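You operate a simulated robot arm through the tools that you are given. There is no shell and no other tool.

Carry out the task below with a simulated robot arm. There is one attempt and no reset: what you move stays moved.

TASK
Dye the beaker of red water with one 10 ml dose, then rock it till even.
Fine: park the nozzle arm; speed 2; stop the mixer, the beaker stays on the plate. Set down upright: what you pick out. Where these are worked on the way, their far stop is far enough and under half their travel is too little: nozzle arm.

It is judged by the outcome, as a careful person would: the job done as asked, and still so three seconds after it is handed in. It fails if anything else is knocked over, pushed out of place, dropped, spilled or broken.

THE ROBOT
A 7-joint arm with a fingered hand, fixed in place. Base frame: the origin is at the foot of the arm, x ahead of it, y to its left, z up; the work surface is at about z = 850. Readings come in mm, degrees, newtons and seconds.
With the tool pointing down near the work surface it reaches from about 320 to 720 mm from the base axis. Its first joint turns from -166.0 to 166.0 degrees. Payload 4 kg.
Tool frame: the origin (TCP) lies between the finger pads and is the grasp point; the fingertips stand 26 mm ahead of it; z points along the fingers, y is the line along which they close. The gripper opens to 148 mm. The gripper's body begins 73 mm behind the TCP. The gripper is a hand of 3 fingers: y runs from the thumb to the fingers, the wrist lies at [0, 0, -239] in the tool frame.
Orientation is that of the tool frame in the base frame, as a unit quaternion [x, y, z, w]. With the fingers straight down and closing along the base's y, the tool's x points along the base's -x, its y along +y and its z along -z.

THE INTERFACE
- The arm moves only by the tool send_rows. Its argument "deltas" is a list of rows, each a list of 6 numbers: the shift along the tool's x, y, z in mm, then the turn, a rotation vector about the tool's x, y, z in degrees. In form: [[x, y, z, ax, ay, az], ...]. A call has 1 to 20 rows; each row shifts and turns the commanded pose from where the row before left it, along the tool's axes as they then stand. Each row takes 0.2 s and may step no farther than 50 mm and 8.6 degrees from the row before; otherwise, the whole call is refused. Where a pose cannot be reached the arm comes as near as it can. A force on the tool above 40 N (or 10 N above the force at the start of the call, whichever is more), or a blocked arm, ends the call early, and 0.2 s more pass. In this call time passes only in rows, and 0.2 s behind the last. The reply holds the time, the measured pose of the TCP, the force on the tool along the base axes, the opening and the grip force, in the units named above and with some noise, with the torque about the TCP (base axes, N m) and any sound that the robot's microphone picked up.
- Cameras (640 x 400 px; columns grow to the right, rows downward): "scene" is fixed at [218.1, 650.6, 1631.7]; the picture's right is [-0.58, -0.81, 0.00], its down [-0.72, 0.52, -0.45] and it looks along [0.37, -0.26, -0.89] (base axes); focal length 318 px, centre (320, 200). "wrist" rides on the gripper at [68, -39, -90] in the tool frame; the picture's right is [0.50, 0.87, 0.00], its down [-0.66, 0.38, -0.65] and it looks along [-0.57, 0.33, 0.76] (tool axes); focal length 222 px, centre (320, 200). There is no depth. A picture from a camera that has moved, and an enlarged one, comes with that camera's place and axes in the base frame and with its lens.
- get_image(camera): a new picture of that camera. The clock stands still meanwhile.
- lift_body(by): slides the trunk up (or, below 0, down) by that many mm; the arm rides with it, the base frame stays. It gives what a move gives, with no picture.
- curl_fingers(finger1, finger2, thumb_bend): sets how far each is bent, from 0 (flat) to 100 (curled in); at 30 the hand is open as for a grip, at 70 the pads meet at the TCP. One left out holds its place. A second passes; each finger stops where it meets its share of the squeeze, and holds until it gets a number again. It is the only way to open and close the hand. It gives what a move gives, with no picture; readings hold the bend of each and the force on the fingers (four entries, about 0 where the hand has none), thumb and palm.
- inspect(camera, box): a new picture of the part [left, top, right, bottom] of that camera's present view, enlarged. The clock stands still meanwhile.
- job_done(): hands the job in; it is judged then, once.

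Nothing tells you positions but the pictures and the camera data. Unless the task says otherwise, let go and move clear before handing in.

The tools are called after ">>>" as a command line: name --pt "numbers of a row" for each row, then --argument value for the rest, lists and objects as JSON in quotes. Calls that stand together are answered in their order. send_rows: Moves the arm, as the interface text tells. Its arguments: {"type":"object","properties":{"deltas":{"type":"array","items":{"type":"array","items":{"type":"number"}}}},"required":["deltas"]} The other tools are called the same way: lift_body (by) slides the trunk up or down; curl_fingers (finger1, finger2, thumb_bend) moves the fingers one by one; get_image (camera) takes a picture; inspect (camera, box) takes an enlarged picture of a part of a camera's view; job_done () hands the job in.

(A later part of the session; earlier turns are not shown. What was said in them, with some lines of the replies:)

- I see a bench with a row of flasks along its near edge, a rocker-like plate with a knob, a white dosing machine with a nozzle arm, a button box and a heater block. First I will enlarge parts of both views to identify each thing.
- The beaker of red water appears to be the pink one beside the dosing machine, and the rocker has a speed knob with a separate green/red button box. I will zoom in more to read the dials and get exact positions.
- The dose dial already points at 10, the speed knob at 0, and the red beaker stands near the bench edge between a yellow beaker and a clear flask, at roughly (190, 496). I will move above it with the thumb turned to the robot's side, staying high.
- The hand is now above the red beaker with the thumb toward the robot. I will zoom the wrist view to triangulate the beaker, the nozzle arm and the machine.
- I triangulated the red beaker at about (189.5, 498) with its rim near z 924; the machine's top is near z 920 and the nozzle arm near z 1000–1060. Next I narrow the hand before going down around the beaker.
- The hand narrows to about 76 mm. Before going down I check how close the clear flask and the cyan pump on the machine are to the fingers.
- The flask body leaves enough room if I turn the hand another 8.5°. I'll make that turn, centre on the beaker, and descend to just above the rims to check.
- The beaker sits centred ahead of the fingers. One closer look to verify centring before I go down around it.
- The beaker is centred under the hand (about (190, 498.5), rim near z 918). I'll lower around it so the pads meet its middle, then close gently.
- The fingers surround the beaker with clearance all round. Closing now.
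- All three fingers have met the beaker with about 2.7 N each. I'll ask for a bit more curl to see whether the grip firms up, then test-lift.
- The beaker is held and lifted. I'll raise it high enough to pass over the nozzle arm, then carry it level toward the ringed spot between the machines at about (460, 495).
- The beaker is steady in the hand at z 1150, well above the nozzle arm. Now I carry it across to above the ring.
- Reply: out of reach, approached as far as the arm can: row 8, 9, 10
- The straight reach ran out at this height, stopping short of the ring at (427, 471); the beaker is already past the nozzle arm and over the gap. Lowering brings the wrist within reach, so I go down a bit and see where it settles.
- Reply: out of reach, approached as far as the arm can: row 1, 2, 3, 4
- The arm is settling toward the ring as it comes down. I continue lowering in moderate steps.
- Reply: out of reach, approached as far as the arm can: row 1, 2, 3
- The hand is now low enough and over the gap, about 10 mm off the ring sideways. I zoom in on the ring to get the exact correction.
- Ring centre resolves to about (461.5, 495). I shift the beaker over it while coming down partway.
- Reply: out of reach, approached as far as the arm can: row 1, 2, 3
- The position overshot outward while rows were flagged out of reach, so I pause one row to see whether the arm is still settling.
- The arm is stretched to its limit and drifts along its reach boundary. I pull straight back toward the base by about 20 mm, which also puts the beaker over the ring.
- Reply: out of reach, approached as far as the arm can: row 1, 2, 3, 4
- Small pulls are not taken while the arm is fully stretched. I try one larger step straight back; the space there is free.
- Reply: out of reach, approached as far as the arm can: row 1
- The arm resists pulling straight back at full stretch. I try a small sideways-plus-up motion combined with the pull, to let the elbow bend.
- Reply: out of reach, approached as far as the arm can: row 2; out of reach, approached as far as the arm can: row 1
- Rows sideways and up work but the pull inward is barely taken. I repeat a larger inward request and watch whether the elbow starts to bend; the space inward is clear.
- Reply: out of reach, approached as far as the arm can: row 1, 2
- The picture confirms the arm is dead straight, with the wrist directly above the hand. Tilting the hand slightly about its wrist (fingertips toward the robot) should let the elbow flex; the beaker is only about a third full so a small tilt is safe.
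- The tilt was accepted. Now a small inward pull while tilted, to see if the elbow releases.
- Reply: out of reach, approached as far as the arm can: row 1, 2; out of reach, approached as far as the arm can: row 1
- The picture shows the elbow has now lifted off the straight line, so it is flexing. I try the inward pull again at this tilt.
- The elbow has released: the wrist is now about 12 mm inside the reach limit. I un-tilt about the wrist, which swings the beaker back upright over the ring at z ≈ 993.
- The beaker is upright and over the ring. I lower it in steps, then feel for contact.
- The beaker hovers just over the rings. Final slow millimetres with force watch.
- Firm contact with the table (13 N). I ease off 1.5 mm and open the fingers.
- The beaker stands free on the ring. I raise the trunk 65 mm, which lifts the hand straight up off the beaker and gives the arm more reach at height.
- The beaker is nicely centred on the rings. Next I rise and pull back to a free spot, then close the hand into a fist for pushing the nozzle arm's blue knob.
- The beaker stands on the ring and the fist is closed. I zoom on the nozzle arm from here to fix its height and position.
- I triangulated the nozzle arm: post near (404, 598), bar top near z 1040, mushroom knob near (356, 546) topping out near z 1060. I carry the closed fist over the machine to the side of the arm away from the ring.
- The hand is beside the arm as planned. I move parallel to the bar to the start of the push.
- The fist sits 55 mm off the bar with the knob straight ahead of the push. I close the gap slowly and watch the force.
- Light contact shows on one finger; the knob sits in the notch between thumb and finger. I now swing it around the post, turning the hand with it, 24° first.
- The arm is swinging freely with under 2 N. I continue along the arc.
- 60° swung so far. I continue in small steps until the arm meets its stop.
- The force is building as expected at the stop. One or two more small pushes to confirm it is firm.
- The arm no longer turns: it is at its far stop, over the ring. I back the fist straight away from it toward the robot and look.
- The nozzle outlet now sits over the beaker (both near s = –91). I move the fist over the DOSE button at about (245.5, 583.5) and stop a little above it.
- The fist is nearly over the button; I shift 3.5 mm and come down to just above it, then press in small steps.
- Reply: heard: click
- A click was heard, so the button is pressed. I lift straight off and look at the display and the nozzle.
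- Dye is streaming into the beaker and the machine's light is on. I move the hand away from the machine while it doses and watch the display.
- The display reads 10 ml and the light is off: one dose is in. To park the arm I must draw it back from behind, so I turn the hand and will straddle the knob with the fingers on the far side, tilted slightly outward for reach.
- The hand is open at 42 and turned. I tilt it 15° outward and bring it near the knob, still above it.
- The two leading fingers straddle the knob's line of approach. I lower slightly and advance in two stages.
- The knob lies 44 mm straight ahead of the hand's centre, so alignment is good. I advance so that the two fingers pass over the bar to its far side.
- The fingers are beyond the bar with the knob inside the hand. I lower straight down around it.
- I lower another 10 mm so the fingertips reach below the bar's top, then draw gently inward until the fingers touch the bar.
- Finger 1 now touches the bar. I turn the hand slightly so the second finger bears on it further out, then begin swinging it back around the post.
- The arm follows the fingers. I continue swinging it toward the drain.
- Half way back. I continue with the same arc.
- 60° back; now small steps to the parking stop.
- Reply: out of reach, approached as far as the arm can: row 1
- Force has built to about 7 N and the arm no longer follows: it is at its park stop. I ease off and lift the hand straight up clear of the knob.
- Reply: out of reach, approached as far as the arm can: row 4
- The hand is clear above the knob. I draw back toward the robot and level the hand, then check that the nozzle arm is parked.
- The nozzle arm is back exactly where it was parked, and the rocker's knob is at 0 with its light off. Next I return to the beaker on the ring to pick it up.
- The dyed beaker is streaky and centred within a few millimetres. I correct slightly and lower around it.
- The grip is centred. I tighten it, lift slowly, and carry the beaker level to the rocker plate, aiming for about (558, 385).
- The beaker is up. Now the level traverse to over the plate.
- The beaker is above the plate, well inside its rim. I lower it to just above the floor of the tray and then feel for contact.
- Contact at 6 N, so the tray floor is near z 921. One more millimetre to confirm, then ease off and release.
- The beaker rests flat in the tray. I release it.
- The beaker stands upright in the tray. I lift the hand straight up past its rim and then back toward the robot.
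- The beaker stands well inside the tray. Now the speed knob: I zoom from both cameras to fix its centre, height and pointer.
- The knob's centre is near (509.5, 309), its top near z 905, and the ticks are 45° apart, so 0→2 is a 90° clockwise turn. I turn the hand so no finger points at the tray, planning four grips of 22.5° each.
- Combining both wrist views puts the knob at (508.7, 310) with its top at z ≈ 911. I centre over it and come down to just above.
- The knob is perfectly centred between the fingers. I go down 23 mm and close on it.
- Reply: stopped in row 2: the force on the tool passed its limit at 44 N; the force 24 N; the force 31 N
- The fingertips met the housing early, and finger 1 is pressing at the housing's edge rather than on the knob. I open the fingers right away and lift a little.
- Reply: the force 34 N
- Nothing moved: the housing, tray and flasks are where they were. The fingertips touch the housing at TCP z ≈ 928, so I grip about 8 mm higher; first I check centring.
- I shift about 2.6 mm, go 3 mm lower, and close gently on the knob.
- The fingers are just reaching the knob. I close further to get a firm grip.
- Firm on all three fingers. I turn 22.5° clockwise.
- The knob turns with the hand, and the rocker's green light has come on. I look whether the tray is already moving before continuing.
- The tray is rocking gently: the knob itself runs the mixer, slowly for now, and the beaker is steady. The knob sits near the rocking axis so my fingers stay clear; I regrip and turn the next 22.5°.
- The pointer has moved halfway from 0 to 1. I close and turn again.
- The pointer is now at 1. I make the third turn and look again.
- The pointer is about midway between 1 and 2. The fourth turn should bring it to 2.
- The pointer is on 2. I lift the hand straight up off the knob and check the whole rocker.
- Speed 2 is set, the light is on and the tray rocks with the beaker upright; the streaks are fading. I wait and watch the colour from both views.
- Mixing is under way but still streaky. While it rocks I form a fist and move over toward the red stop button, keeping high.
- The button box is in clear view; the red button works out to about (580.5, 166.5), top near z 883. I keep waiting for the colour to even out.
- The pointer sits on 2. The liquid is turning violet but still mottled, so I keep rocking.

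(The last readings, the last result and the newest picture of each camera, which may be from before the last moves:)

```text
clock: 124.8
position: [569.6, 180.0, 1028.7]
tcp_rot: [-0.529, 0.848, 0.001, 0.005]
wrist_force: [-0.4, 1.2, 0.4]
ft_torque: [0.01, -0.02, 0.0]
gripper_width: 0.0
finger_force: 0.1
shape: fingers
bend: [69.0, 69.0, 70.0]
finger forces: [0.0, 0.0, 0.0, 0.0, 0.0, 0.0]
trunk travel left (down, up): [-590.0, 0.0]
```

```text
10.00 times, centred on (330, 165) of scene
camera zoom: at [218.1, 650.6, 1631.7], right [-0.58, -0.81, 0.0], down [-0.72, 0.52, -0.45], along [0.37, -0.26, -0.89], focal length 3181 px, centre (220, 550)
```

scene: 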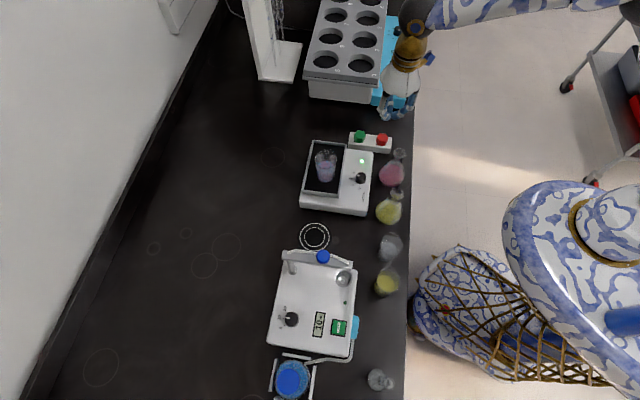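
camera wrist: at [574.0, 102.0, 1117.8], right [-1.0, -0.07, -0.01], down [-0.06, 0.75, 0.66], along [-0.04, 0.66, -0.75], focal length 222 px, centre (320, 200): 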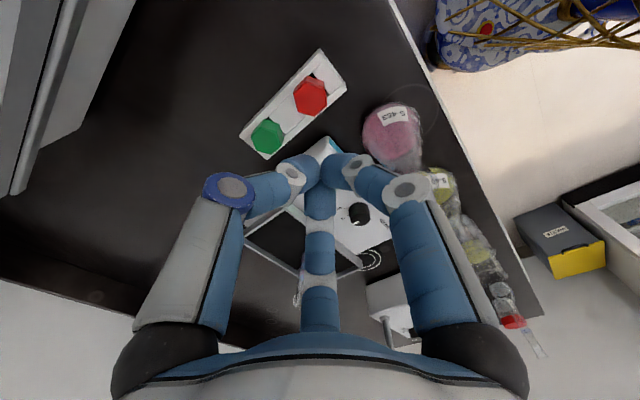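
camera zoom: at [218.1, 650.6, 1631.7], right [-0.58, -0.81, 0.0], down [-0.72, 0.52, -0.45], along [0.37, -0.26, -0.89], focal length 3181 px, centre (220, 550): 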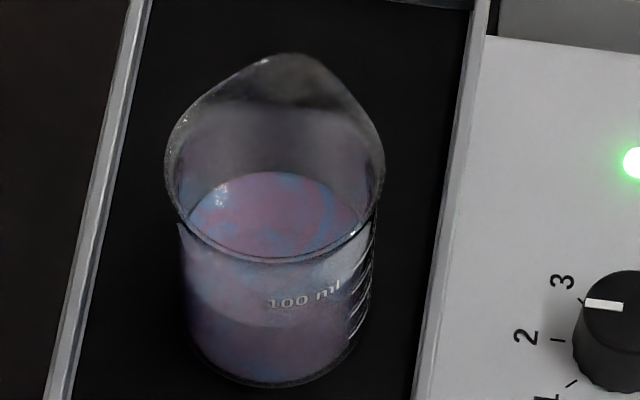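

Streaks are paler but still visible; I keep waiting.

>>> send_rows --pt "0 0 0 0 0 0" --pt "0 0 0 0 0 0" --pt "0 0 0 0 0 0" --pt "0 0 0 0 0 0" --pt "0 0 0 0 0 0" --pt "0 0 0 0 0 0" --pt "0 0 0 0 0 0" --pt "0 0 0 0 0 0" --pt "0 0 0 0 0 0" --pt "0 0 0 0 0 0" --pt "0 0 0 0 0 0" --pt "0 0 0 0 0 0" --pt "0 0 0 0 0 0" --pt "0 0 0 0 0 0" --pt "0 0 0 0 0 0" --pt "0 0 0 0 0 0" --pt "0 0 0 0 0 0" --pt "0 0 0 0 0 0" --pt "0 0 0 0 0 0" --pt "0 0 0 0 0 0"

>>> send_rows --pt "0 0 0 0 0 0" --pt "0 0 0 0 0 0" --pt "0 0 0 0 0 0" --pt "0 0 0 0 0 0" --pt "0 0 0 0 0 0" --pt "0 0 0 0 0 0" --pt "0 0 0 0 0 0" --pt "0 0 0 0 0 0" --pt "0 0 0 0 0 0" --pt "0 0 0 0 0 0" --pt "0 0 0 0 0 0" --pt "0 0 0 0 0 0" --pt "0 0 0 0 0 0" --pt "0 0 0 0 0 0" --pt "0 0 0 0 0 0" --pt "0 0 0 0 0 0" --pt "0 0 0 0 0 0" --pt "0 0 0 0 0 0" --pt "0 0 0 0 0 0" --pt "0 0 0 0 0 0"

>>> inspect --camera "scene" --box '[310, 145, 350, 185]'

>>> send_rows --pt "0 0 0 0 0 0" --pt "0 0 0 0 0 0" --pt "0 0 0 0 0 0" --pt "0 0 0 0 0 0" --pt "0 0 0 0 0 0" --pt "0 0 0 0 0 0" --pt "0 0 0 0 0 0" --pt "0 0 0 0 0 0" --pt "0 0 0 0 0 0" --pt "0 0 0 0 0 0" --pt "0 0 0 0 0 0" --pt "0 0 0 0 0 0" --pt "0 0 0 0 0 0" --pt "0 0 0 0 0 0" --pt "0 0 0 0 0 0" --pt "0 0 0 0 0 0" --pt "0 0 0 0 0 0" --pt "0 0 0 0 0 0" --pt "0 0 0 0 0 0" --pt "0 0 0 0 0 0"

>>> inspect --camera "scene" --box '[310, 145, 350, 185]'

```text
clock: 129.0
position: [568.7, 180.7, 1028.9]
tcp_rot: [-0.529, 0.849, 0.001, 0.005]
wrist_force: [0.7, 0.2, -0.8]
ft_torque: [0.01, 0.0, 0.01]
gripper_width: 0.2
finger_force: 0.0
shape: fingers
bend: [69.0, 69.0, 70.0]
finger forces: [0.1, 0.0, 0.0, 0.0, 0.0, 0.1]
trunk travel left (down, up): [-590.0, 0.0]
```

```text
clock: 133.2
position: [568.3, 180.4, 1027.6]
tcp_rot: [-0.529, 0.849, 0.002, 0.004]
wrist_force: [-0.6, -0.7, -0.2]
ft_torque: [-0.01, 0.0, 0.01]
gripper_width: 0.0
finger_force: 0.0
shape: fingers
bend: [69.0, 69.0, 70.0]
finger forces: [0.0, 0.1, 0.0, 0.0, 0.0, 0.0]
trunk travel left (down, up): [-590.0, 0.0]
```

```text
10.00 times, centred on (330, 165) of scene
camera zoom: at [218.1, 650.6, 1631.7], right [-0.58, -0.81, 0.0], down [-0.72, 0.52, -0.45], along [0.37, -0.26, -0.89], focal length 3181 px, centre (220, 550)
```

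zoom: 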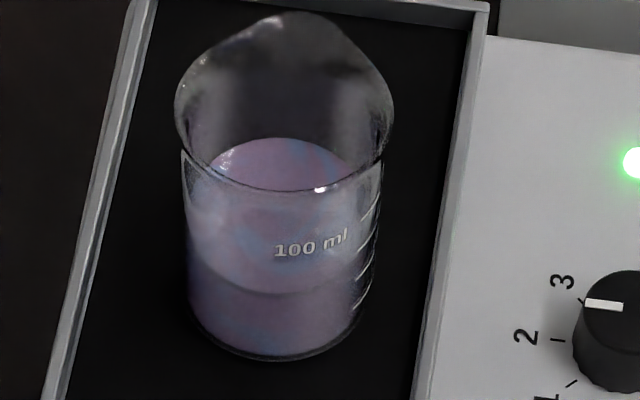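

```text
clock: 137.4
position: [569.8, 180.1, 1028.8]
tcp_rot: [-0.529, 0.849, 0.001, 0.004]
wrist_force: [-0.5, 0.9, 0.4]
ft_torque: [0.01, -0.02, 0.01]
gripper_width: 0.2
finger_force: 0.0
shape: fingers
bend: [69.0, 69.0, 70.0]
finger forces: [0.0, 0.1, 0.1, 0.0, 0.0, 0.1]
trunk travel left (down, up): [-590.0, 0.0]
```

```text
10.00 times, centred on (330, 165) of scene
camera zoom: at [218.1, 650.6, 1631.7], right [-0.58, -0.81, 0.0], down [-0.72, 0.52, -0.45], along [0.37, -0.26, -0.89], focal length 3181 px, centre (220, 550)
```

zoom: 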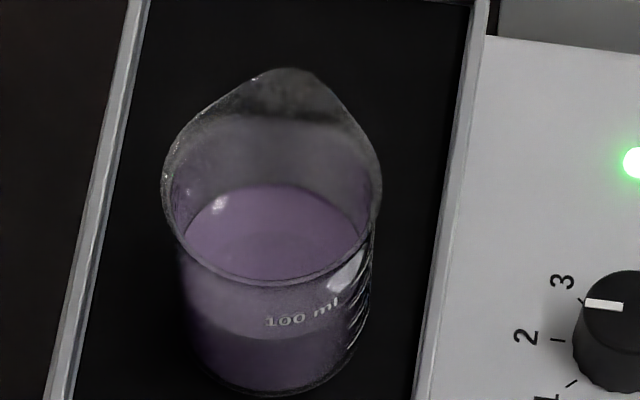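

The liquid is now an even violet. I centre over the red stop button and come down part way to verify alignment.

>>> send_rows --pt "7.1 -16.3 0 0 0 0" --pt "0 0 25 0 0 0" --pt "0 0 25 0 0 0" --pt "0 0 20 0 0 0" --pt "0 0 0 0 0 0"

>>> get_image --camera "wrist"

>>> inspect --camera "scene" --box '[320, 100, 420, 190]'

```text
clock: 138.6
position: [581.1, 167.4, 960.5]
tcp_rot: [-0.529, 0.849, 0.0, 0.005]
wrist_force: [-0.2, 0.5, -0.6]
ft_torque: [-0.01, -0.04, 0.0]
gripper_width: 0.2
finger_force: 0.1
shape: fingers
bend: [69.0, 69.0, 70.0]
finger forces: [0.0, 0.1, 0.1, 0.1, 0.1, 0.1]
trunk travel left (down, up): [-590.0, 0.0]
```

```text
taken
camera wrist: at [585.8, 89.2, 1049.8], right [-1.0, -0.07, -0.01], down [-0.06, 0.75, 0.66], along [-0.04, 0.66, -0.75], focal length 222 px, centre (320, 200)
```

wrist: 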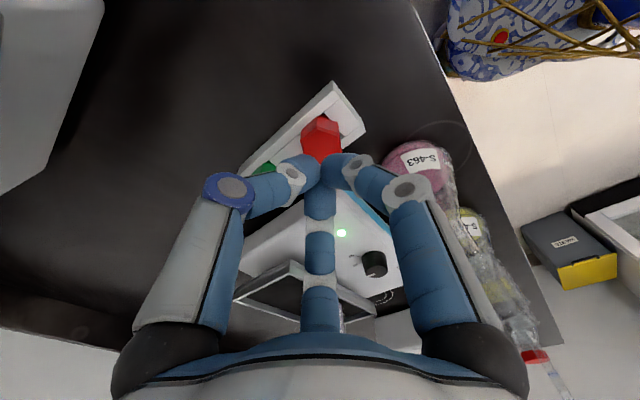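

```text
4.44 times, centred on (370, 145) of scene
camera zoom: at [218.1, 650.6, 1631.7], right [-0.58, -0.81, 0.0], down [-0.72, 0.52, -0.45], along [0.37, -0.26, -0.89], focal length 1414 px, centre (98, 444)
```

zoom: 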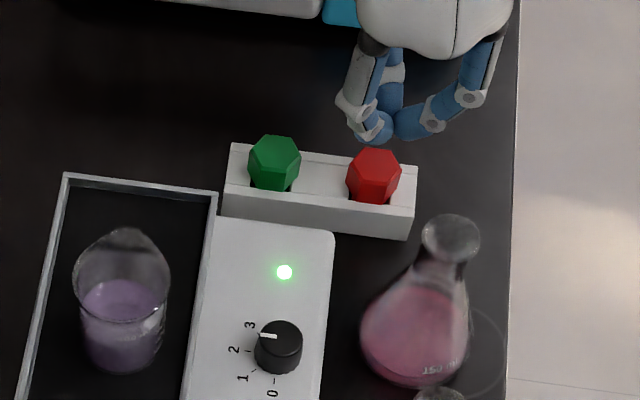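

Alignment is good. I lower onto the red button in small steps until it clicks.

>>> send_rows --pt "0 0 15 0 0 0" --pt "0 0 15 0 0 0" --pt "0 0 8 0 0 0"

>>> send_rows --pt "0 0 3 0 0 0" --pt "0 0 3 0 0 0"

```text
clock: 139.4
position: [581.9, 167.3, 925.0]
tcp_rot: [-0.53, 0.848, 0.0, 0.008]
wrist_force: [-0.3, -0.3, 27.0]
ft_torque: [-0.01, 0.0, 0.02]
gripper_width: 0.0
finger_force: 15.2
shape: fingers
bend: [71.0, 69.0, 70.0]
finger forces: [9.6, 9.3, 0.1, 0.0, 11.3, 0.0]
trunk travel left (down, up): [-590.0, 0.0]
```

```text
clock: 139.8
position: [583.0, 166.9, 926.6]
tcp_rot: [-0.529, 0.849, -0.001, 0.011]
wrist_force: [-3.8, -1.3, 21.7]
ft_torque: [-0.12, 0.07, 0.0]
gripper_width: 0.1
finger_force: 15.1
shape: fingers
bend: [71.0, 71.0, 71.0]
finger forces: [12.0, 9.1, 0.1, 0.0, 9.3, 0.1]
trunk travel left (down, up): [-590.0, 0.0]
stopped in row 2: the force on the tool passed its limit at 44 N (the readings are from after the stop); the commanded pose is now the measured one
```

Firm contact but no click was reported. I look at the light and the button before doing anything else.

>>> inspect --camera "scene" --box '[320, 100, 420, 190]'

>>> inspect --camera "wrist" --box '[230, 80, 420, 240]'

```text
4.44 times, centred on (370, 145) of scene
camera zoom: at [218.1, 650.6, 1631.7], right [-0.58, -0.81, 0.0], down [-0.72, 0.52, -0.45], along [0.37, -0.26, -0.89], focal length 1414 px, centre (98, 444)
```

zoom: 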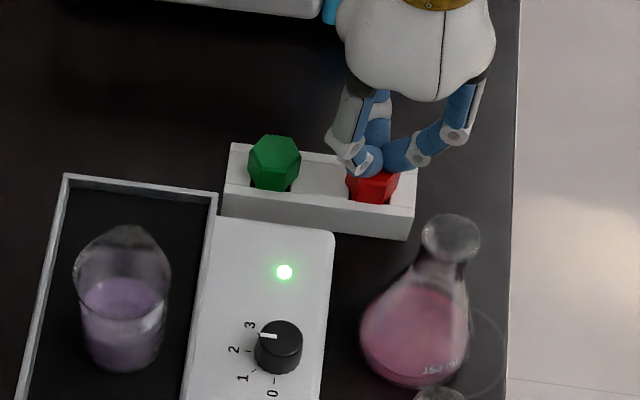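

```text
2.50 times, centred on (325, 160) of wrist
camera zoom: at [587.1, 89.1, 1014.3], right [-1.0, -0.07, -0.02], down [-0.06, 0.75, 0.66], along [-0.03, 0.66, -0.75], focal length 555 px, centre (308, 300)
```

zoom: 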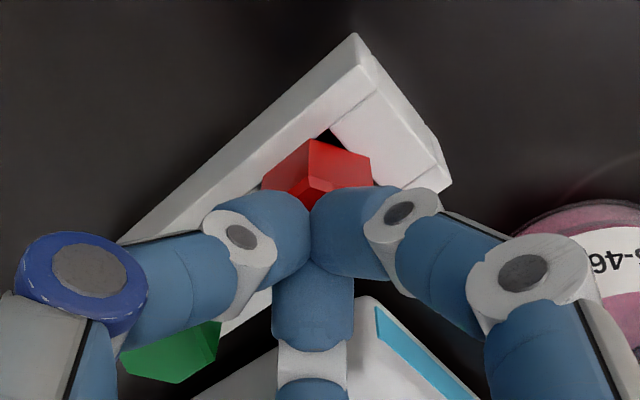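

The light stays on, so that red piece is not the stop control, or not a push button. I lift off gently and take a closer look at it and at the rocker.

>>> send_rows --pt "0 0 -5 0 0 0" --pt "0 0 -15 0 0 0" --pt "0 0 -25 0 0 0" --pt "0 0 -25 0 0 0" --pt "0 -25 -10 0 0 0" --pt "0 -25 0 0 0 0"

>>> inspect --camera "scene" --box '[344, 120, 400, 160]'

>>> inspect --camera "scene" --box '[300, 130, 400, 220]'

>>> get_image --camera "wrist"

```text
clock: 141.2
position: [628.0, 144.9, 1004.1]
tcp_rot: [-0.529, 0.849, 0.0, 0.007]
wrist_force: [0.0, -0.1, 0.1]
ft_torque: [-0.02, 0.01, -0.02]
gripper_width: 0.0
finger_force: 0.1
shape: fingers
bend: [70.0, 70.0, 70.0]
finger forces: [0.1, 0.1, 0.0, 0.1, 0.1, 0.1]
trunk travel left (down, up): [-590.0, 0.0]
```

```text
10.00 times, centred on (372, 140) of scene
camera zoom: at [218.1, 650.6, 1631.7], right [-0.58, -0.81, 0.0], down [-0.72, 0.52, -0.45], along [0.37, -0.26, -0.89], focal length 3181 px, centre (-200, 800)
```

zoom: 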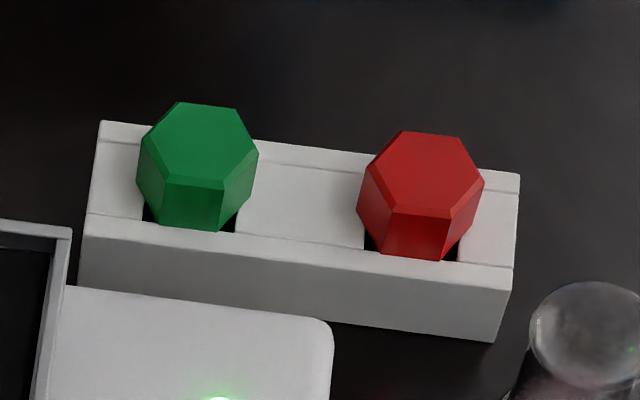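

```text
4.44 times, centred on (350, 175) of scene
camera zoom: at [218.1, 650.6, 1631.7], right [-0.58, -0.81, 0.0], down [-0.72, 0.52, -0.45], along [0.37, -0.26, -0.89], focal length 1414 px, centre (187, 311)
```

zoom: 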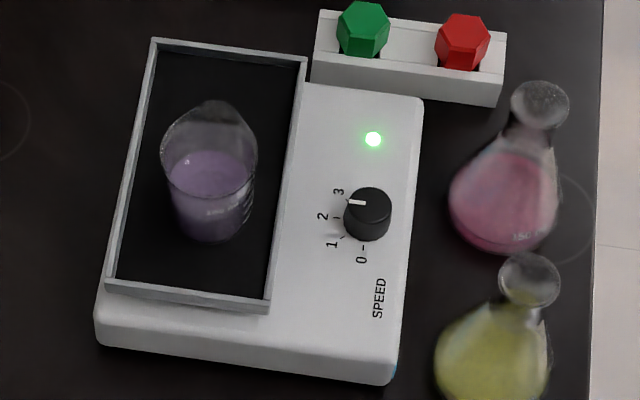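

```text
taken
camera wrist: at [631.8, 66.7, 1092.7], right [-1.0, -0.07, -0.01], down [-0.06, 0.75, 0.66], along [-0.03, 0.66, -0.75], focal length 222 px, centre (320, 200)
```

wrist: 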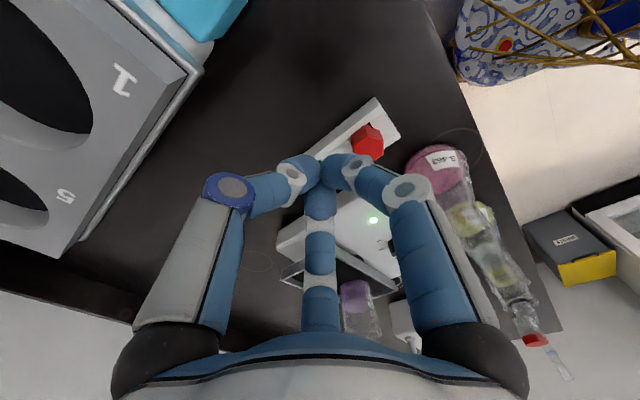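

Those hexagonal pieces are only items standing in a rack, not buttons, and nothing there has shifted. The rocker's only control is its knob, so stopping it means turning it back to 0. The liquid is uniformly violet after running at 2. I go back over the knob.

>>> send_rows --pt "0 0 -28 0 0 0" --pt "-16 30.1 0 0 0 0" --pt "-16 30.1 0 0 0 0" --pt "-16 30.1 0 0 0 0" --pt "-16 30.1 0 0 0 0" --pt "-16 30.1 0 0 0 0" --pt "-15.8 30.1 0 0 0 0"

>>> curl_fingers --finger1 56 --finger2 56 --thumb_bend 56

>>> get_image --camera "wrist"

>>> inspect --camera "scene" --box '[310, 145, 350, 185]'

```text
clock: 142.8
position: [505.7, 312.0, 1031.5]
tcp_rot: [-0.529, 0.849, 0.0, 0.008]
wrist_force: [-0.4, 0.5, -0.2]
ft_torque: [0.01, 0.02, 0.01]
gripper_width: 0.2
finger_force: 0.1
shape: fingers
bend: [70.0, 70.0, 70.0]
finger forces: [0.1, 0.0, 0.1, 0.0, 0.0, 0.1]
trunk travel left (down, up): [-590.0, 0.0]
```

```text
clock: 143.8
position: [506.8, 310.9, 1032.5]
tcp_rot: [-0.53, 0.848, 0.0, 0.007]
wrist_force: [0.1, -0.7, -0.1]
ft_torque: [0.01, -0.03, -0.01]
gripper_width: 42.0
finger_force: 0.2
shape: fingers
bend: [56.0, 56.0, 56.0]
finger forces: [0.0, 0.0, 0.1, 0.1, 0.1, 0.0]
trunk travel left (down, up): [-590.0, 0.0]
```

```text
taken
camera wrist: at [510.5, 233.3, 1121.5], right [-1.0, -0.07, -0.01], down [-0.06, 0.75, 0.66], along [-0.03, 0.66, -0.75], focal length 222 px, centre (320, 200)
```

wrist: 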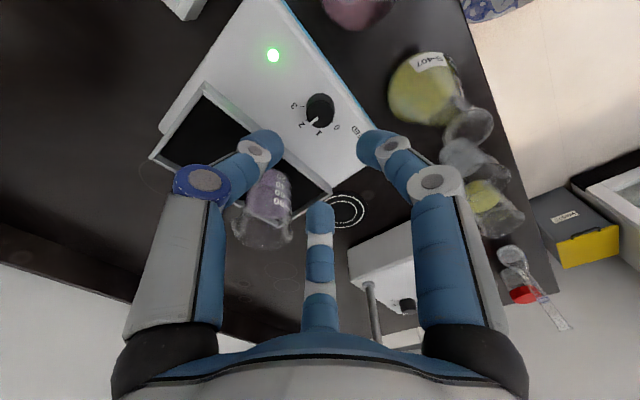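

```text
10.00 times, centred on (330, 165) of scene
camera zoom: at [218.1, 650.6, 1631.7], right [-0.58, -0.81, 0.0], down [-0.72, 0.52, -0.45], along [0.37, -0.26, -0.89], focal length 3181 px, centre (220, 550)
```

zoom: 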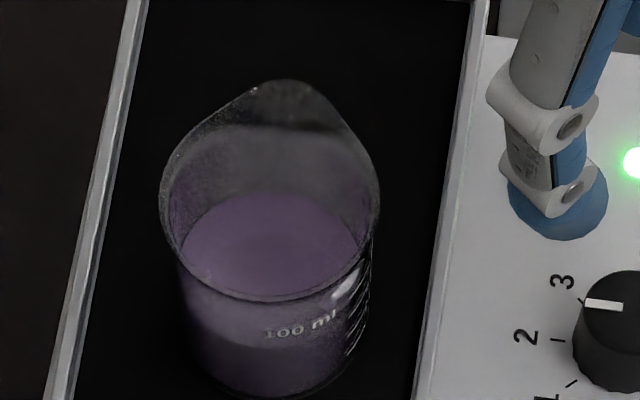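

The colour is uniform throughout the beaker. I lower over the knob again and check centring.

>>> send_rows --pt "0 0 30 0 0 0" --pt "0 0 30 0 0 0" --pt "0 0 22 0 0 0" --pt "0 0 8 0 0 0"

>>> inspect --camera "wrist" --box '[230, 100, 410, 240]'

```text
clock: 144.8
position: [508.0, 311.5, 940.9]
tcp_rot: [-0.529, 0.849, 0.0, 0.008]
wrist_force: [0.0, 0.0, 0.3]
ft_torque: [-0.01, 0.01, 0.0]
gripper_width: 41.9
finger_force: 0.1
shape: fingers
bend: [56.0, 56.0, 56.0]
finger forces: [0.1, 0.0, 0.0, 0.1, 0.0, 0.0]
trunk travel left (down, up): [-590.0, 0.0]
```

```text
2.86 times, centred on (320, 170) of wrist
camera zoom: at [512.3, 233.6, 1030.1], right [-1.0, -0.07, -0.01], down [-0.06, 0.75, 0.66], along [-0.03, 0.66, -0.75], focal length 635 px, centre (320, 286)
```

zoom: 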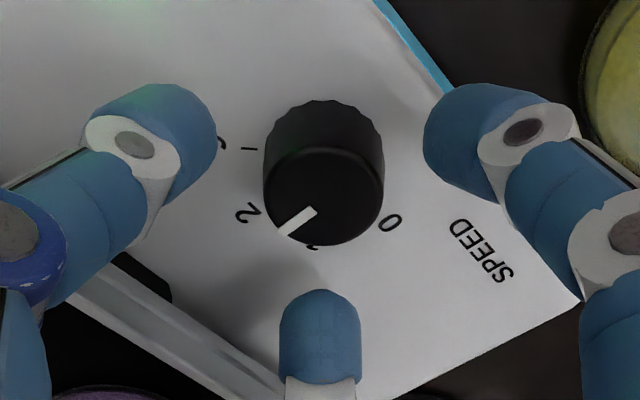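

Centred. I go 5 mm lower, grip, and turn 22.5° counter-clockwise.

>>> send_rows --pt "0 0 5 0 0 0"

>>> curl_fingers --finger1 68 --finger2 68 --thumb_bend 68

>>> send_rows --pt "0 0 0 0 0 -7.6" --pt "0 0 0 0 0 -7.6" --pt "0 0 0 0 0 -7.6"

>>> inspect --camera "wrist" --box '[230, 100, 410, 240]'

```text
clock: 145.2
position: [508.9, 311.2, 936.1]
tcp_rot: [-0.529, 0.849, 0.0, 0.008]
wrist_force: [0.6, -0.6, 0.2]
ft_torque: [0.0, 0.04, -0.02]
gripper_width: 42.0
finger_force: 0.0
shape: fingers
bend: [56.0, 56.0, 56.0]
finger forces: [0.0, 0.0, 0.0, 0.1, 0.0, 0.1]
trunk travel left (down, up): [-590.0, 0.0]
```

```text
clock: 146.2
position: [507.7, 311.2, 937.0]
tcp_rot: [-0.529, 0.849, 0.0, 0.008]
wrist_force: [0.3, -2.0, -0.4]
ft_torque: [-0.05, -0.02, -0.01]
gripper_width: 19.2
finger_force: 6.1
shape: fingers
bend: [63.0, 65.0, 65.0]
finger forces: [4.5, 2.7, 0.0, 0.0, 5.3, 0.0]
trunk travel left (down, up): [-590.0, 0.0]
```

```text
clock: 147.0
position: [507.5, 312.0, 935.5]
tcp_rot: [-0.687, 0.727, -0.001, 0.009]
wrist_force: [-0.1, -0.9, 3.3]
ft_torque: [-0.04, 0.0, -0.01]
gripper_width: 19.3
finger_force: 6.8
shape: fingers
bend: [63.0, 65.0, 65.0]
finger forces: [4.9, 3.7, 0.0, 0.0, 5.1, 0.0]
trunk travel left (down, up): [-590.0, 0.0]
```

```text
2.86 times, centred on (320, 170) of wrist
camera zoom: at [542.1, 241.3, 1025.5], right [-0.89, -0.45, -0.02], down [-0.35, 0.67, 0.66], along [-0.28, 0.59, -0.76], focal length 635 px, centre (320, 286)
```

zoom: 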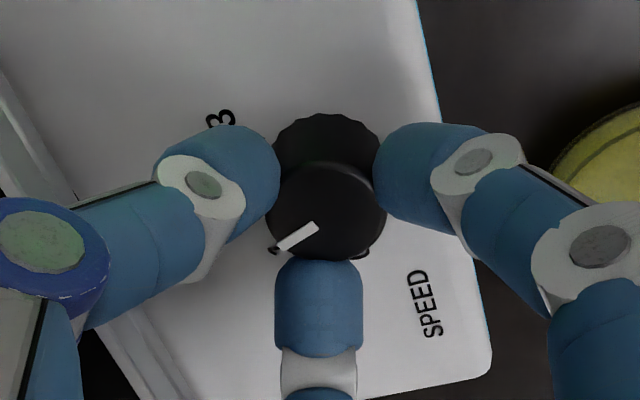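

The knob came back half a step. I repeat: open, turn back, grip, turn counter-clockwise, twice.

>>> curl_fingers --finger1 57 --finger2 57 --thumb_bend 57

>>> send_rows --pt "0 0 0 0 0 7.6" --pt "0 0 0 0 0 7.6" --pt "0 0 0 0 0 7.6"

>>> curl_fingers --finger1 68 --finger2 68 --thumb_bend 68

>>> send_rows --pt "0 0 0 0 0 -7.6" --pt "0 0 0 0 0 -7.6" --pt "0 0 0 0 0 -7.6"

>>> inspect --camera "wrist" --box '[230, 100, 410, 240]'

```text
clock: 148.0
position: [508.9, 311.0, 936.1]
tcp_rot: [-0.687, 0.727, -0.002, 0.008]
wrist_force: [0.1, -0.3, -0.7]
ft_torque: [0.03, 0.0, -0.01]
gripper_width: 42.1
finger_force: 0.1
shape: fingers
bend: [56.0, 56.0, 56.0]
finger forces: [0.0, 0.0, 0.0, 0.0, 0.0, 0.0]
trunk travel left (down, up): [-590.0, 0.0]
```

```text
clock: 148.8
position: [508.5, 310.4, 935.6]
tcp_rot: [-0.528, 0.849, 0.0, 0.009]
wrist_force: [0.7, -1.5, -0.4]
ft_torque: [0.0, 0.03, 0.0]
gripper_width: 41.9
finger_force: 0.0
shape: fingers
bend: [56.0, 56.0, 56.0]
finger forces: [0.0, 0.0, 0.0, 0.1, 0.0, 0.1]
trunk travel left (down, up): [-590.0, 0.0]
```

```text
clock: 149.8
position: [508.1, 310.9, 936.2]
tcp_rot: [-0.529, 0.849, 0.0, 0.008]
wrist_force: [0.9, -1.9, -0.3]
ft_torque: [-0.03, -0.02, 0.02]
gripper_width: 18.8
finger_force: 6.3
shape: fingers
bend: [63.0, 64.0, 65.0]
finger forces: [4.3, 2.9, 0.0, 0.1, 5.3, 0.0]
trunk travel left (down, up): [-590.0, 0.0]
```

```text
clock: 150.6
position: [508.0, 311.9, 935.6]
tcp_rot: [-0.687, 0.727, -0.002, 0.008]
wrist_force: [-0.9, -2.0, 0.7]
ft_torque: [-0.01, -0.02, 0.02]
gripper_width: 18.9
finger_force: 6.5
shape: fingers
bend: [63.0, 64.0, 65.0]
finger forces: [5.0, 3.3, 0.0, 0.1, 4.7, 0.0]
trunk travel left (down, up): [-590.0, 0.0]
```

```text
2.86 times, centred on (320, 170) of wrist
camera zoom: at [542.3, 241.3, 1025.5], right [-0.89, -0.45, -0.02], down [-0.35, 0.67, 0.65], along [-0.28, 0.59, -0.76], focal length 635 px, centre (320, 286)
```

zoom: 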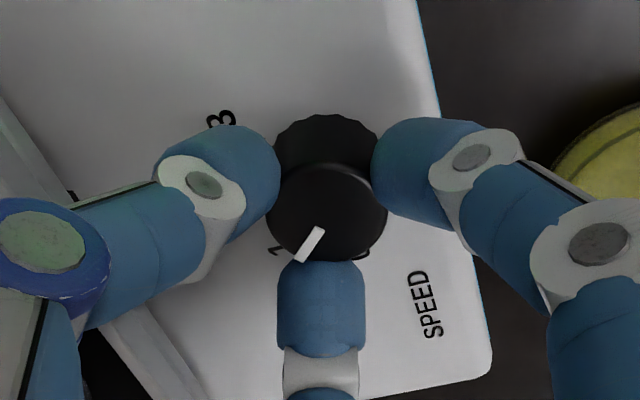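

The pointer is back at about 1. Third turn, then check.

>>> curl_fingers --finger1 57 --finger2 57 --thumb_bend 57

>>> send_rows --pt "0 0 0 0 0 7.6" --pt "0 0 0 0 0 7.6" --pt "0 0 0 0 0 7.6"

>>> curl_fingers --finger1 68 --finger2 68 --thumb_bend 68

>>> send_rows --pt "0 0 0 0 0 -7.6" --pt "0 0 0 0 0 -7.6" --pt "0 0 0 0 0 -7.6"

>>> inspect --camera "wrist" --box '[230, 100, 410, 240]'

>>> inspect --camera "scene" --box '[300, 120, 420, 220]'

```text
clock: 151.6
position: [507.3, 312.0, 935.2]
tcp_rot: [-0.686, 0.727, -0.002, 0.009]
wrist_force: [-0.7, 0.7, 0.4]
ft_torque: [0.01, 0.0, 0.0]
gripper_width: 41.9
finger_force: 0.1
shape: fingers
bend: [56.0, 56.0, 56.0]
finger forces: [0.1, 0.1, 0.0, 0.0, 0.0, 0.0]
trunk travel left (down, up): [-590.0, 0.0]
```

```text
clock: 152.4
position: [508.6, 310.3, 935.4]
tcp_rot: [-0.528, 0.849, 0.0, 0.009]
wrist_force: [1.2, 0.3, 0.1]
ft_torque: [0.0, 0.0, 0.03]
gripper_width: 42.1
finger_force: 0.0
shape: fingers
bend: [56.0, 56.0, 56.0]
finger forces: [0.1, 0.0, 0.0, 0.0, 0.0, 0.1]
trunk travel left (down, up): [-590.0, 0.0]
```

```text
clock: 153.4
position: [508.9, 310.2, 937.5]
tcp_rot: [-0.529, 0.849, 0.0, 0.009]
wrist_force: [0.3, -1.8, -0.9]
ft_torque: [-0.06, -0.03, 0.03]
gripper_width: 18.8
finger_force: 6.1
shape: fingers
bend: [63.0, 64.0, 65.0]
finger forces: [4.2, 3.2, 0.0, 0.0, 5.3, 0.0]
trunk travel left (down, up): [-590.0, 0.0]
```

```text
clock: 154.2
position: [508.3, 311.3, 936.6]
tcp_rot: [-0.687, 0.727, -0.002, 0.008]
wrist_force: [-1.1, -2.0, 1.4]
ft_torque: [-0.07, 0.05, -0.01]
gripper_width: 18.6
finger_force: 6.7
shape: fingers
bend: [63.0, 64.0, 65.0]
finger forces: [5.6, 3.8, 0.0, 0.0, 4.5, 0.0]
trunk travel left (down, up): [-590.0, 0.0]
```

```text
2.86 times, centred on (320, 170) of wrist
camera zoom: at [542.8, 240.9, 1025.4], right [-0.89, -0.45, -0.02], down [-0.35, 0.67, 0.65], along [-0.28, 0.59, -0.76], focal length 635 px, centre (320, 286)
```

zoom: 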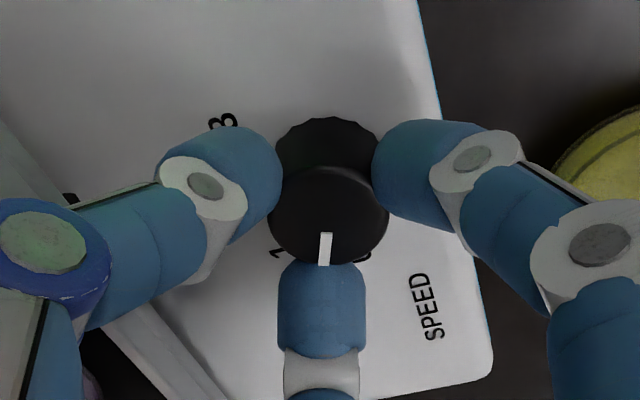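

```text
4.00 times, centred on (360, 170) of scene
camera zoom: at [218.1, 650.6, 1631.7], right [-0.58, -0.81, 0.0], down [-0.72, 0.52, -0.45], along [0.37, -0.26, -0.89], focal length 1272 px, centre (160, 320)
```

zoom: 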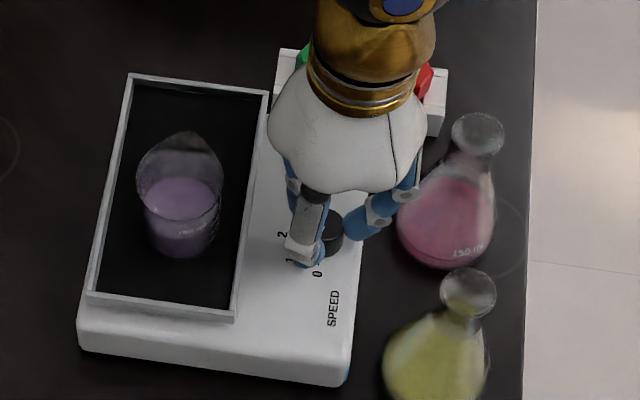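

Halfway between 1 and 0. The fourth turn takes it to 0.

>>> curl_fingers --finger1 57 --finger2 57 --thumb_bend 57

>>> send_rows --pt "0 0 0 0 0 7.6" --pt "0 0 0 0 0 7.6" --pt "0 0 0 0 0 7.6"

>>> curl_fingers --finger1 68 --finger2 68 --thumb_bend 68

>>> send_rows --pt "0 0 0 0 0 -7.8" --pt "0 0 0 0 0 -7.8" --pt "0 0 0 0 0 -7.8"

>>> get_image --camera "wrist"

>>> inspect --camera "wrist" --box '[230, 100, 410, 240]'

```text
clock: 155.2
position: [510.1, 311.2, 936.4]
tcp_rot: [-0.687, 0.727, -0.002, 0.008]
wrist_force: [-1.4, -0.1, 0.8]
ft_torque: [0.03, 0.02, 0.0]
gripper_width: 41.9
finger_force: 0.0
shape: fingers
bend: [56.0, 56.0, 56.0]
finger forces: [0.1, 0.0, 0.1, 0.0, 0.0, 0.1]
trunk travel left (down, up): [-590.0, 0.0]
```

```text
clock: 156.0
position: [509.2, 311.0, 935.4]
tcp_rot: [-0.528, 0.849, 0.0, 0.008]
wrist_force: [0.1, -0.1, -0.3]
ft_torque: [0.01, 0.0, 0.03]
gripper_width: 42.1
finger_force: 0.1
shape: fingers
bend: [56.0, 56.0, 56.0]
finger forces: [0.1, 0.0, 0.1, 0.1, 0.0, 0.0]
trunk travel left (down, up): [-590.0, 0.0]
```

```text
clock: 157.0
position: [508.6, 309.7, 935.7]
tcp_rot: [-0.529, 0.849, 0.0, 0.009]
wrist_force: [0.7, -1.7, -0.2]
ft_torque: [-0.05, -0.01, 0.0]
gripper_width: 18.6
finger_force: 6.7
shape: fingers
bend: [63.0, 64.0, 65.0]
finger forces: [4.4, 3.0, 0.1, 0.0, 5.1, 0.1]
trunk travel left (down, up): [-590.0, 0.0]
```

```text
clock: 157.8
position: [507.9, 311.8, 936.4]
tcp_rot: [-0.691, 0.722, -0.002, 0.008]
wrist_force: [0.8, 0.5, 0.5]
ft_torque: [0.01, -0.04, 0.02]
gripper_width: 18.6
finger_force: 7.1
shape: fingers
bend: [63.0, 64.0, 65.0]
finger forces: [4.6, 3.9, 0.1, 0.0, 4.7, 0.1]
trunk travel left (down, up): [-590.0, 0.0]
```

```text
taken
camera wrist: at [543.3, 241.3, 1025.3], right [-0.89, -0.46, -0.02], down [-0.36, 0.67, 0.65], along [-0.29, 0.59, -0.76], focal length 222 px, centre (320, 200)
```

wrist: 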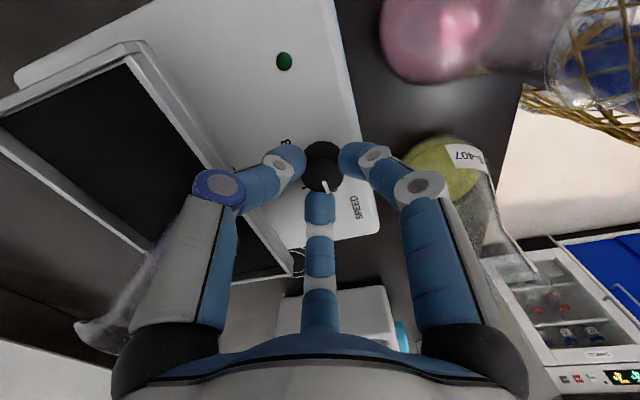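

```text
2.86 times, centred on (320, 170) of wrist
camera zoom: at [543.3, 241.3, 1025.3], right [-0.89, -0.46, -0.02], down [-0.36, 0.67, 0.65], along [-0.29, 0.59, -0.76], focal length 635 px, centre (320, 286)
```

zoom: 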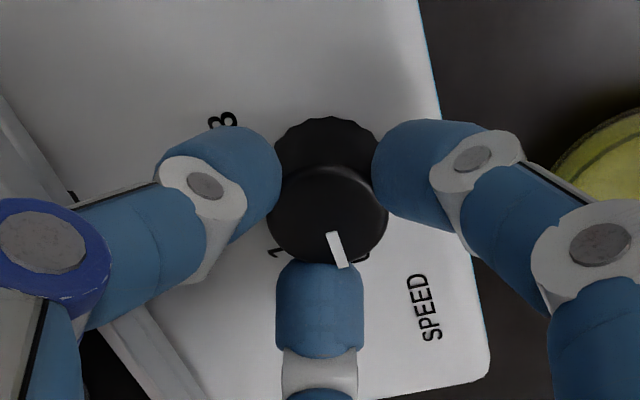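

The light is off and the pointer is at 0: the mixer has stopped. I release the knob, lift straight up and check everything.

>>> curl_fingers --finger1 55 --finger2 55 --thumb_bend 55

>>> send_rows --pt "0 0 -10 0 0 0" --pt "0 0 -25 0 0 0" --pt "0 0 -30 0 0 0" --pt "0 0 -35 0 0 0" --pt "0 0 -20 0 0 0"

>>> get_image --camera "scene"

>>> inspect --camera "scene" --box '[300, 120, 400, 210]'

```text
clock: 158.8
position: [508.2, 310.7, 935.4]
tcp_rot: [-0.691, 0.723, -0.002, 0.008]
wrist_force: [-0.3, 1.1, 0.0]
ft_torque: [0.01, -0.03, 0.01]
gripper_width: 45.4
finger_force: 0.2
shape: fingers
bend: [55.0, 55.0, 55.0]
finger forces: [0.0, 0.0, 0.1, 0.0, 0.0, 0.0]
trunk travel left (down, up): [-590.0, 0.0]
```

```text
clock: 160.0
position: [506.3, 309.6, 1056.3]
tcp_rot: [-0.69, 0.724, -0.002, 0.008]
wrist_force: [-0.5, -0.3, -0.8]
ft_torque: [-0.02, -0.02, -0.01]
gripper_width: 45.3
finger_force: 0.1
shape: fingers
bend: [55.0, 55.0, 55.0]
finger forces: [0.0, 0.1, 0.0, 0.1, 0.0, 0.0]
trunk travel left (down, up): [-590.0, 0.0]
```

```text
taken
```

scene: 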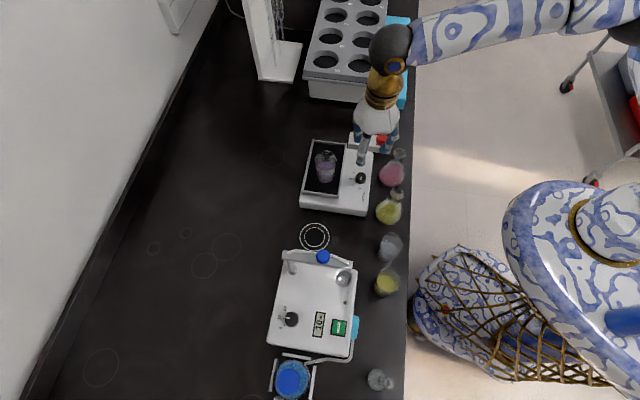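

```text
4.44 times, centred on (350, 165) of scene
camera zoom: at [218.1, 650.6, 1631.7], right [-0.58, -0.81, 0.0], down [-0.72, 0.52, -0.45], along [0.37, -0.26, -0.89], focal length 1414 px, centre (187, 356)
```

zoom: 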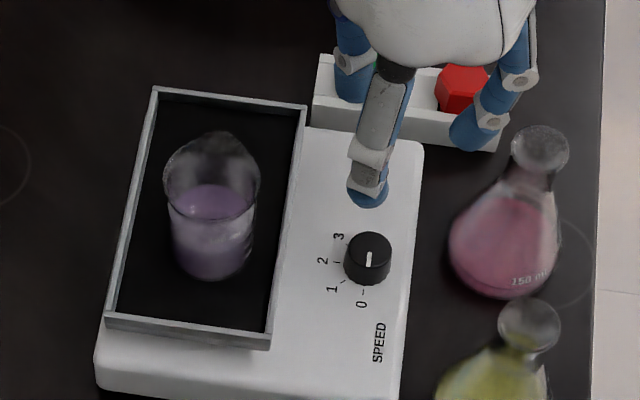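

The knob reads 0, the light is off, and the evenly coloured beaker stands upright on the plate. I retreat clear and check that the tray is at rest.

>>> send_rows --pt "0 0 -25 0 0 0" --pt "16.5 30.7 -23.5 0 0 0" --pt "16.5 30.7 -23.5 0 0 0" --pt "16.5 30.7 -23.5 0 0 0" --pt "16.5 30.7 0 0 0 0" --pt "0 0 0 0 0 0" --pt "0 0 0 0 0 0" --pt "0 0 0 0 0 0" --pt "0 0 0 0 0 0" --pt "0 0 0 0 0 0"

>>> inspect --camera "scene" --box '[300, 120, 400, 210]'

>>> get_image --camera "scene"

>>> inspect --camera "scene" --box '[310, 145, 350, 185]'

>>> inspect --camera "scene" --box '[260, 230, 420, 400]'

```text
clock: 162.2
position: [381.1, 249.0, 1149.6]
tcp_rot: [-0.69, 0.724, -0.001, 0.008]
wrist_force: [-1.1, 0.7, -0.2]
ft_torque: [-0.01, 0.0, 0.03]
gripper_width: 45.6
finger_force: 0.0
shape: fingers
bend: [55.0, 55.0, 55.0]
finger forces: [0.0, 0.0, 0.0, 0.0, 0.0, 0.0]
trunk travel left (down, up): [-590.0, 0.0]
```

```text
4.44 times, centred on (350, 165) of scene
camera zoom: at [218.1, 650.6, 1631.7], right [-0.58, -0.81, 0.0], down [-0.72, 0.52, -0.45], along [0.37, -0.26, -0.89], focal length 1414 px, centre (187, 356)
```

zoom: 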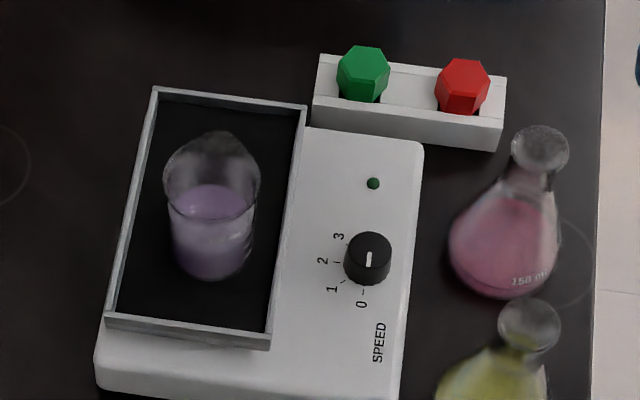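

```text
taken
```

scene: 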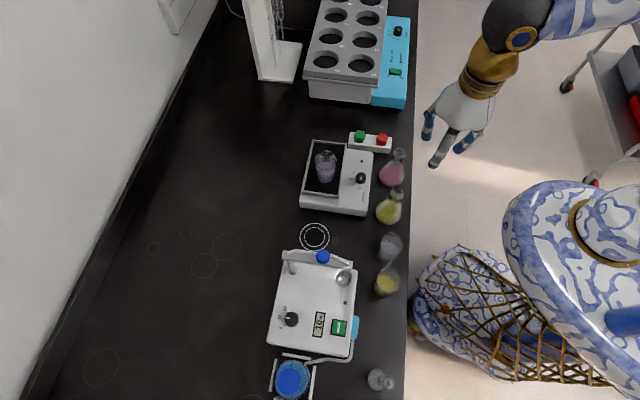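

```text
10.00 times, centred on (330, 165) of scene
camera zoom: at [218.1, 650.6, 1631.7], right [-0.58, -0.81, 0.0], down [-0.72, 0.52, -0.45], along [0.37, -0.26, -0.89], focal length 3181 px, centre (220, 550)
```

zoom: 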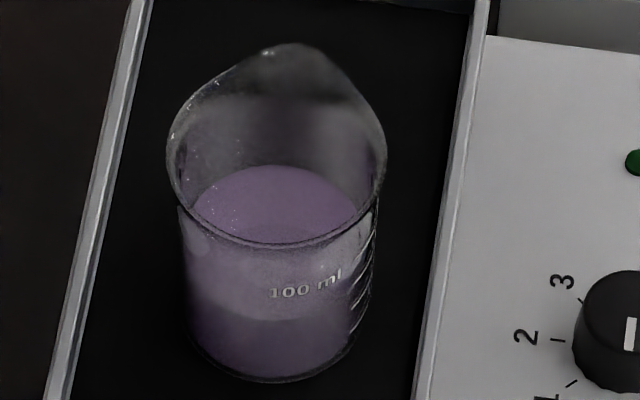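

```text
2.35 times, centred on (340, 315) of scene
camera zoom: at [218.1, 650.6, 1631.7], right [-0.58, -0.81, 0.0], down [-0.72, 0.52, -0.45], along [0.37, -0.26, -0.89], focal length 748 px, centre (273, -71)
```

zoom: 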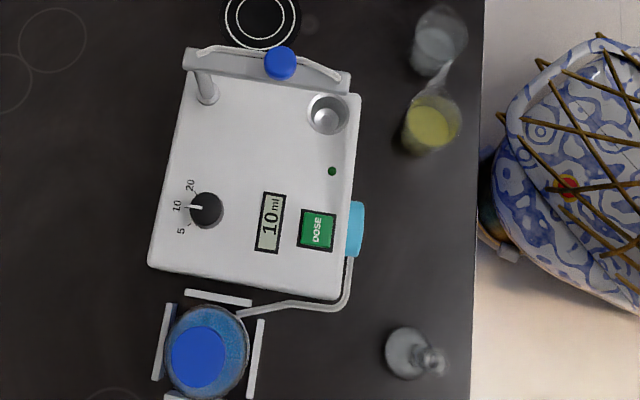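

The tray is still, the light is off, and the nozzle arm is parked. The evenly violet beaker stands upright on the plate, and everything else is in its original place. The hand is clear, so I hand the job in.

>>> job_done

```text
The job is handed in.
```

The beaker of red water got one 10 ml dose of blue dye. I rocked it at speed 2 until the colour was an even violet, and then handed the job in. No result has come back yet.

- **Beaker:** it stands upright on the rocker plate, which is at rest.
- **Dose:** the machine's display reads 10 ml, and the nozzle arm is back at its starting park position.
- **Mixer:** I stopped it by turning the speed knob back to 0, because that knob is the only control I found. If "speed 2" meant leaving the knob on 2 at the end, that is not how it stands now.
- **Unplanned contact:**
  - I pressed down on the red hexagonal piece in the rack beside the rocker, mistaking it for a stop button. It stayed in place.
  - While first reaching for the speed knob, my fingertips also pressed hard on the rocker housing.
  - Both presses tripped the force limit at 44 N. Nothing shifted in the pictures afterwards.

The other beakers, flasks and equipment are where they started, and I saw no spills.
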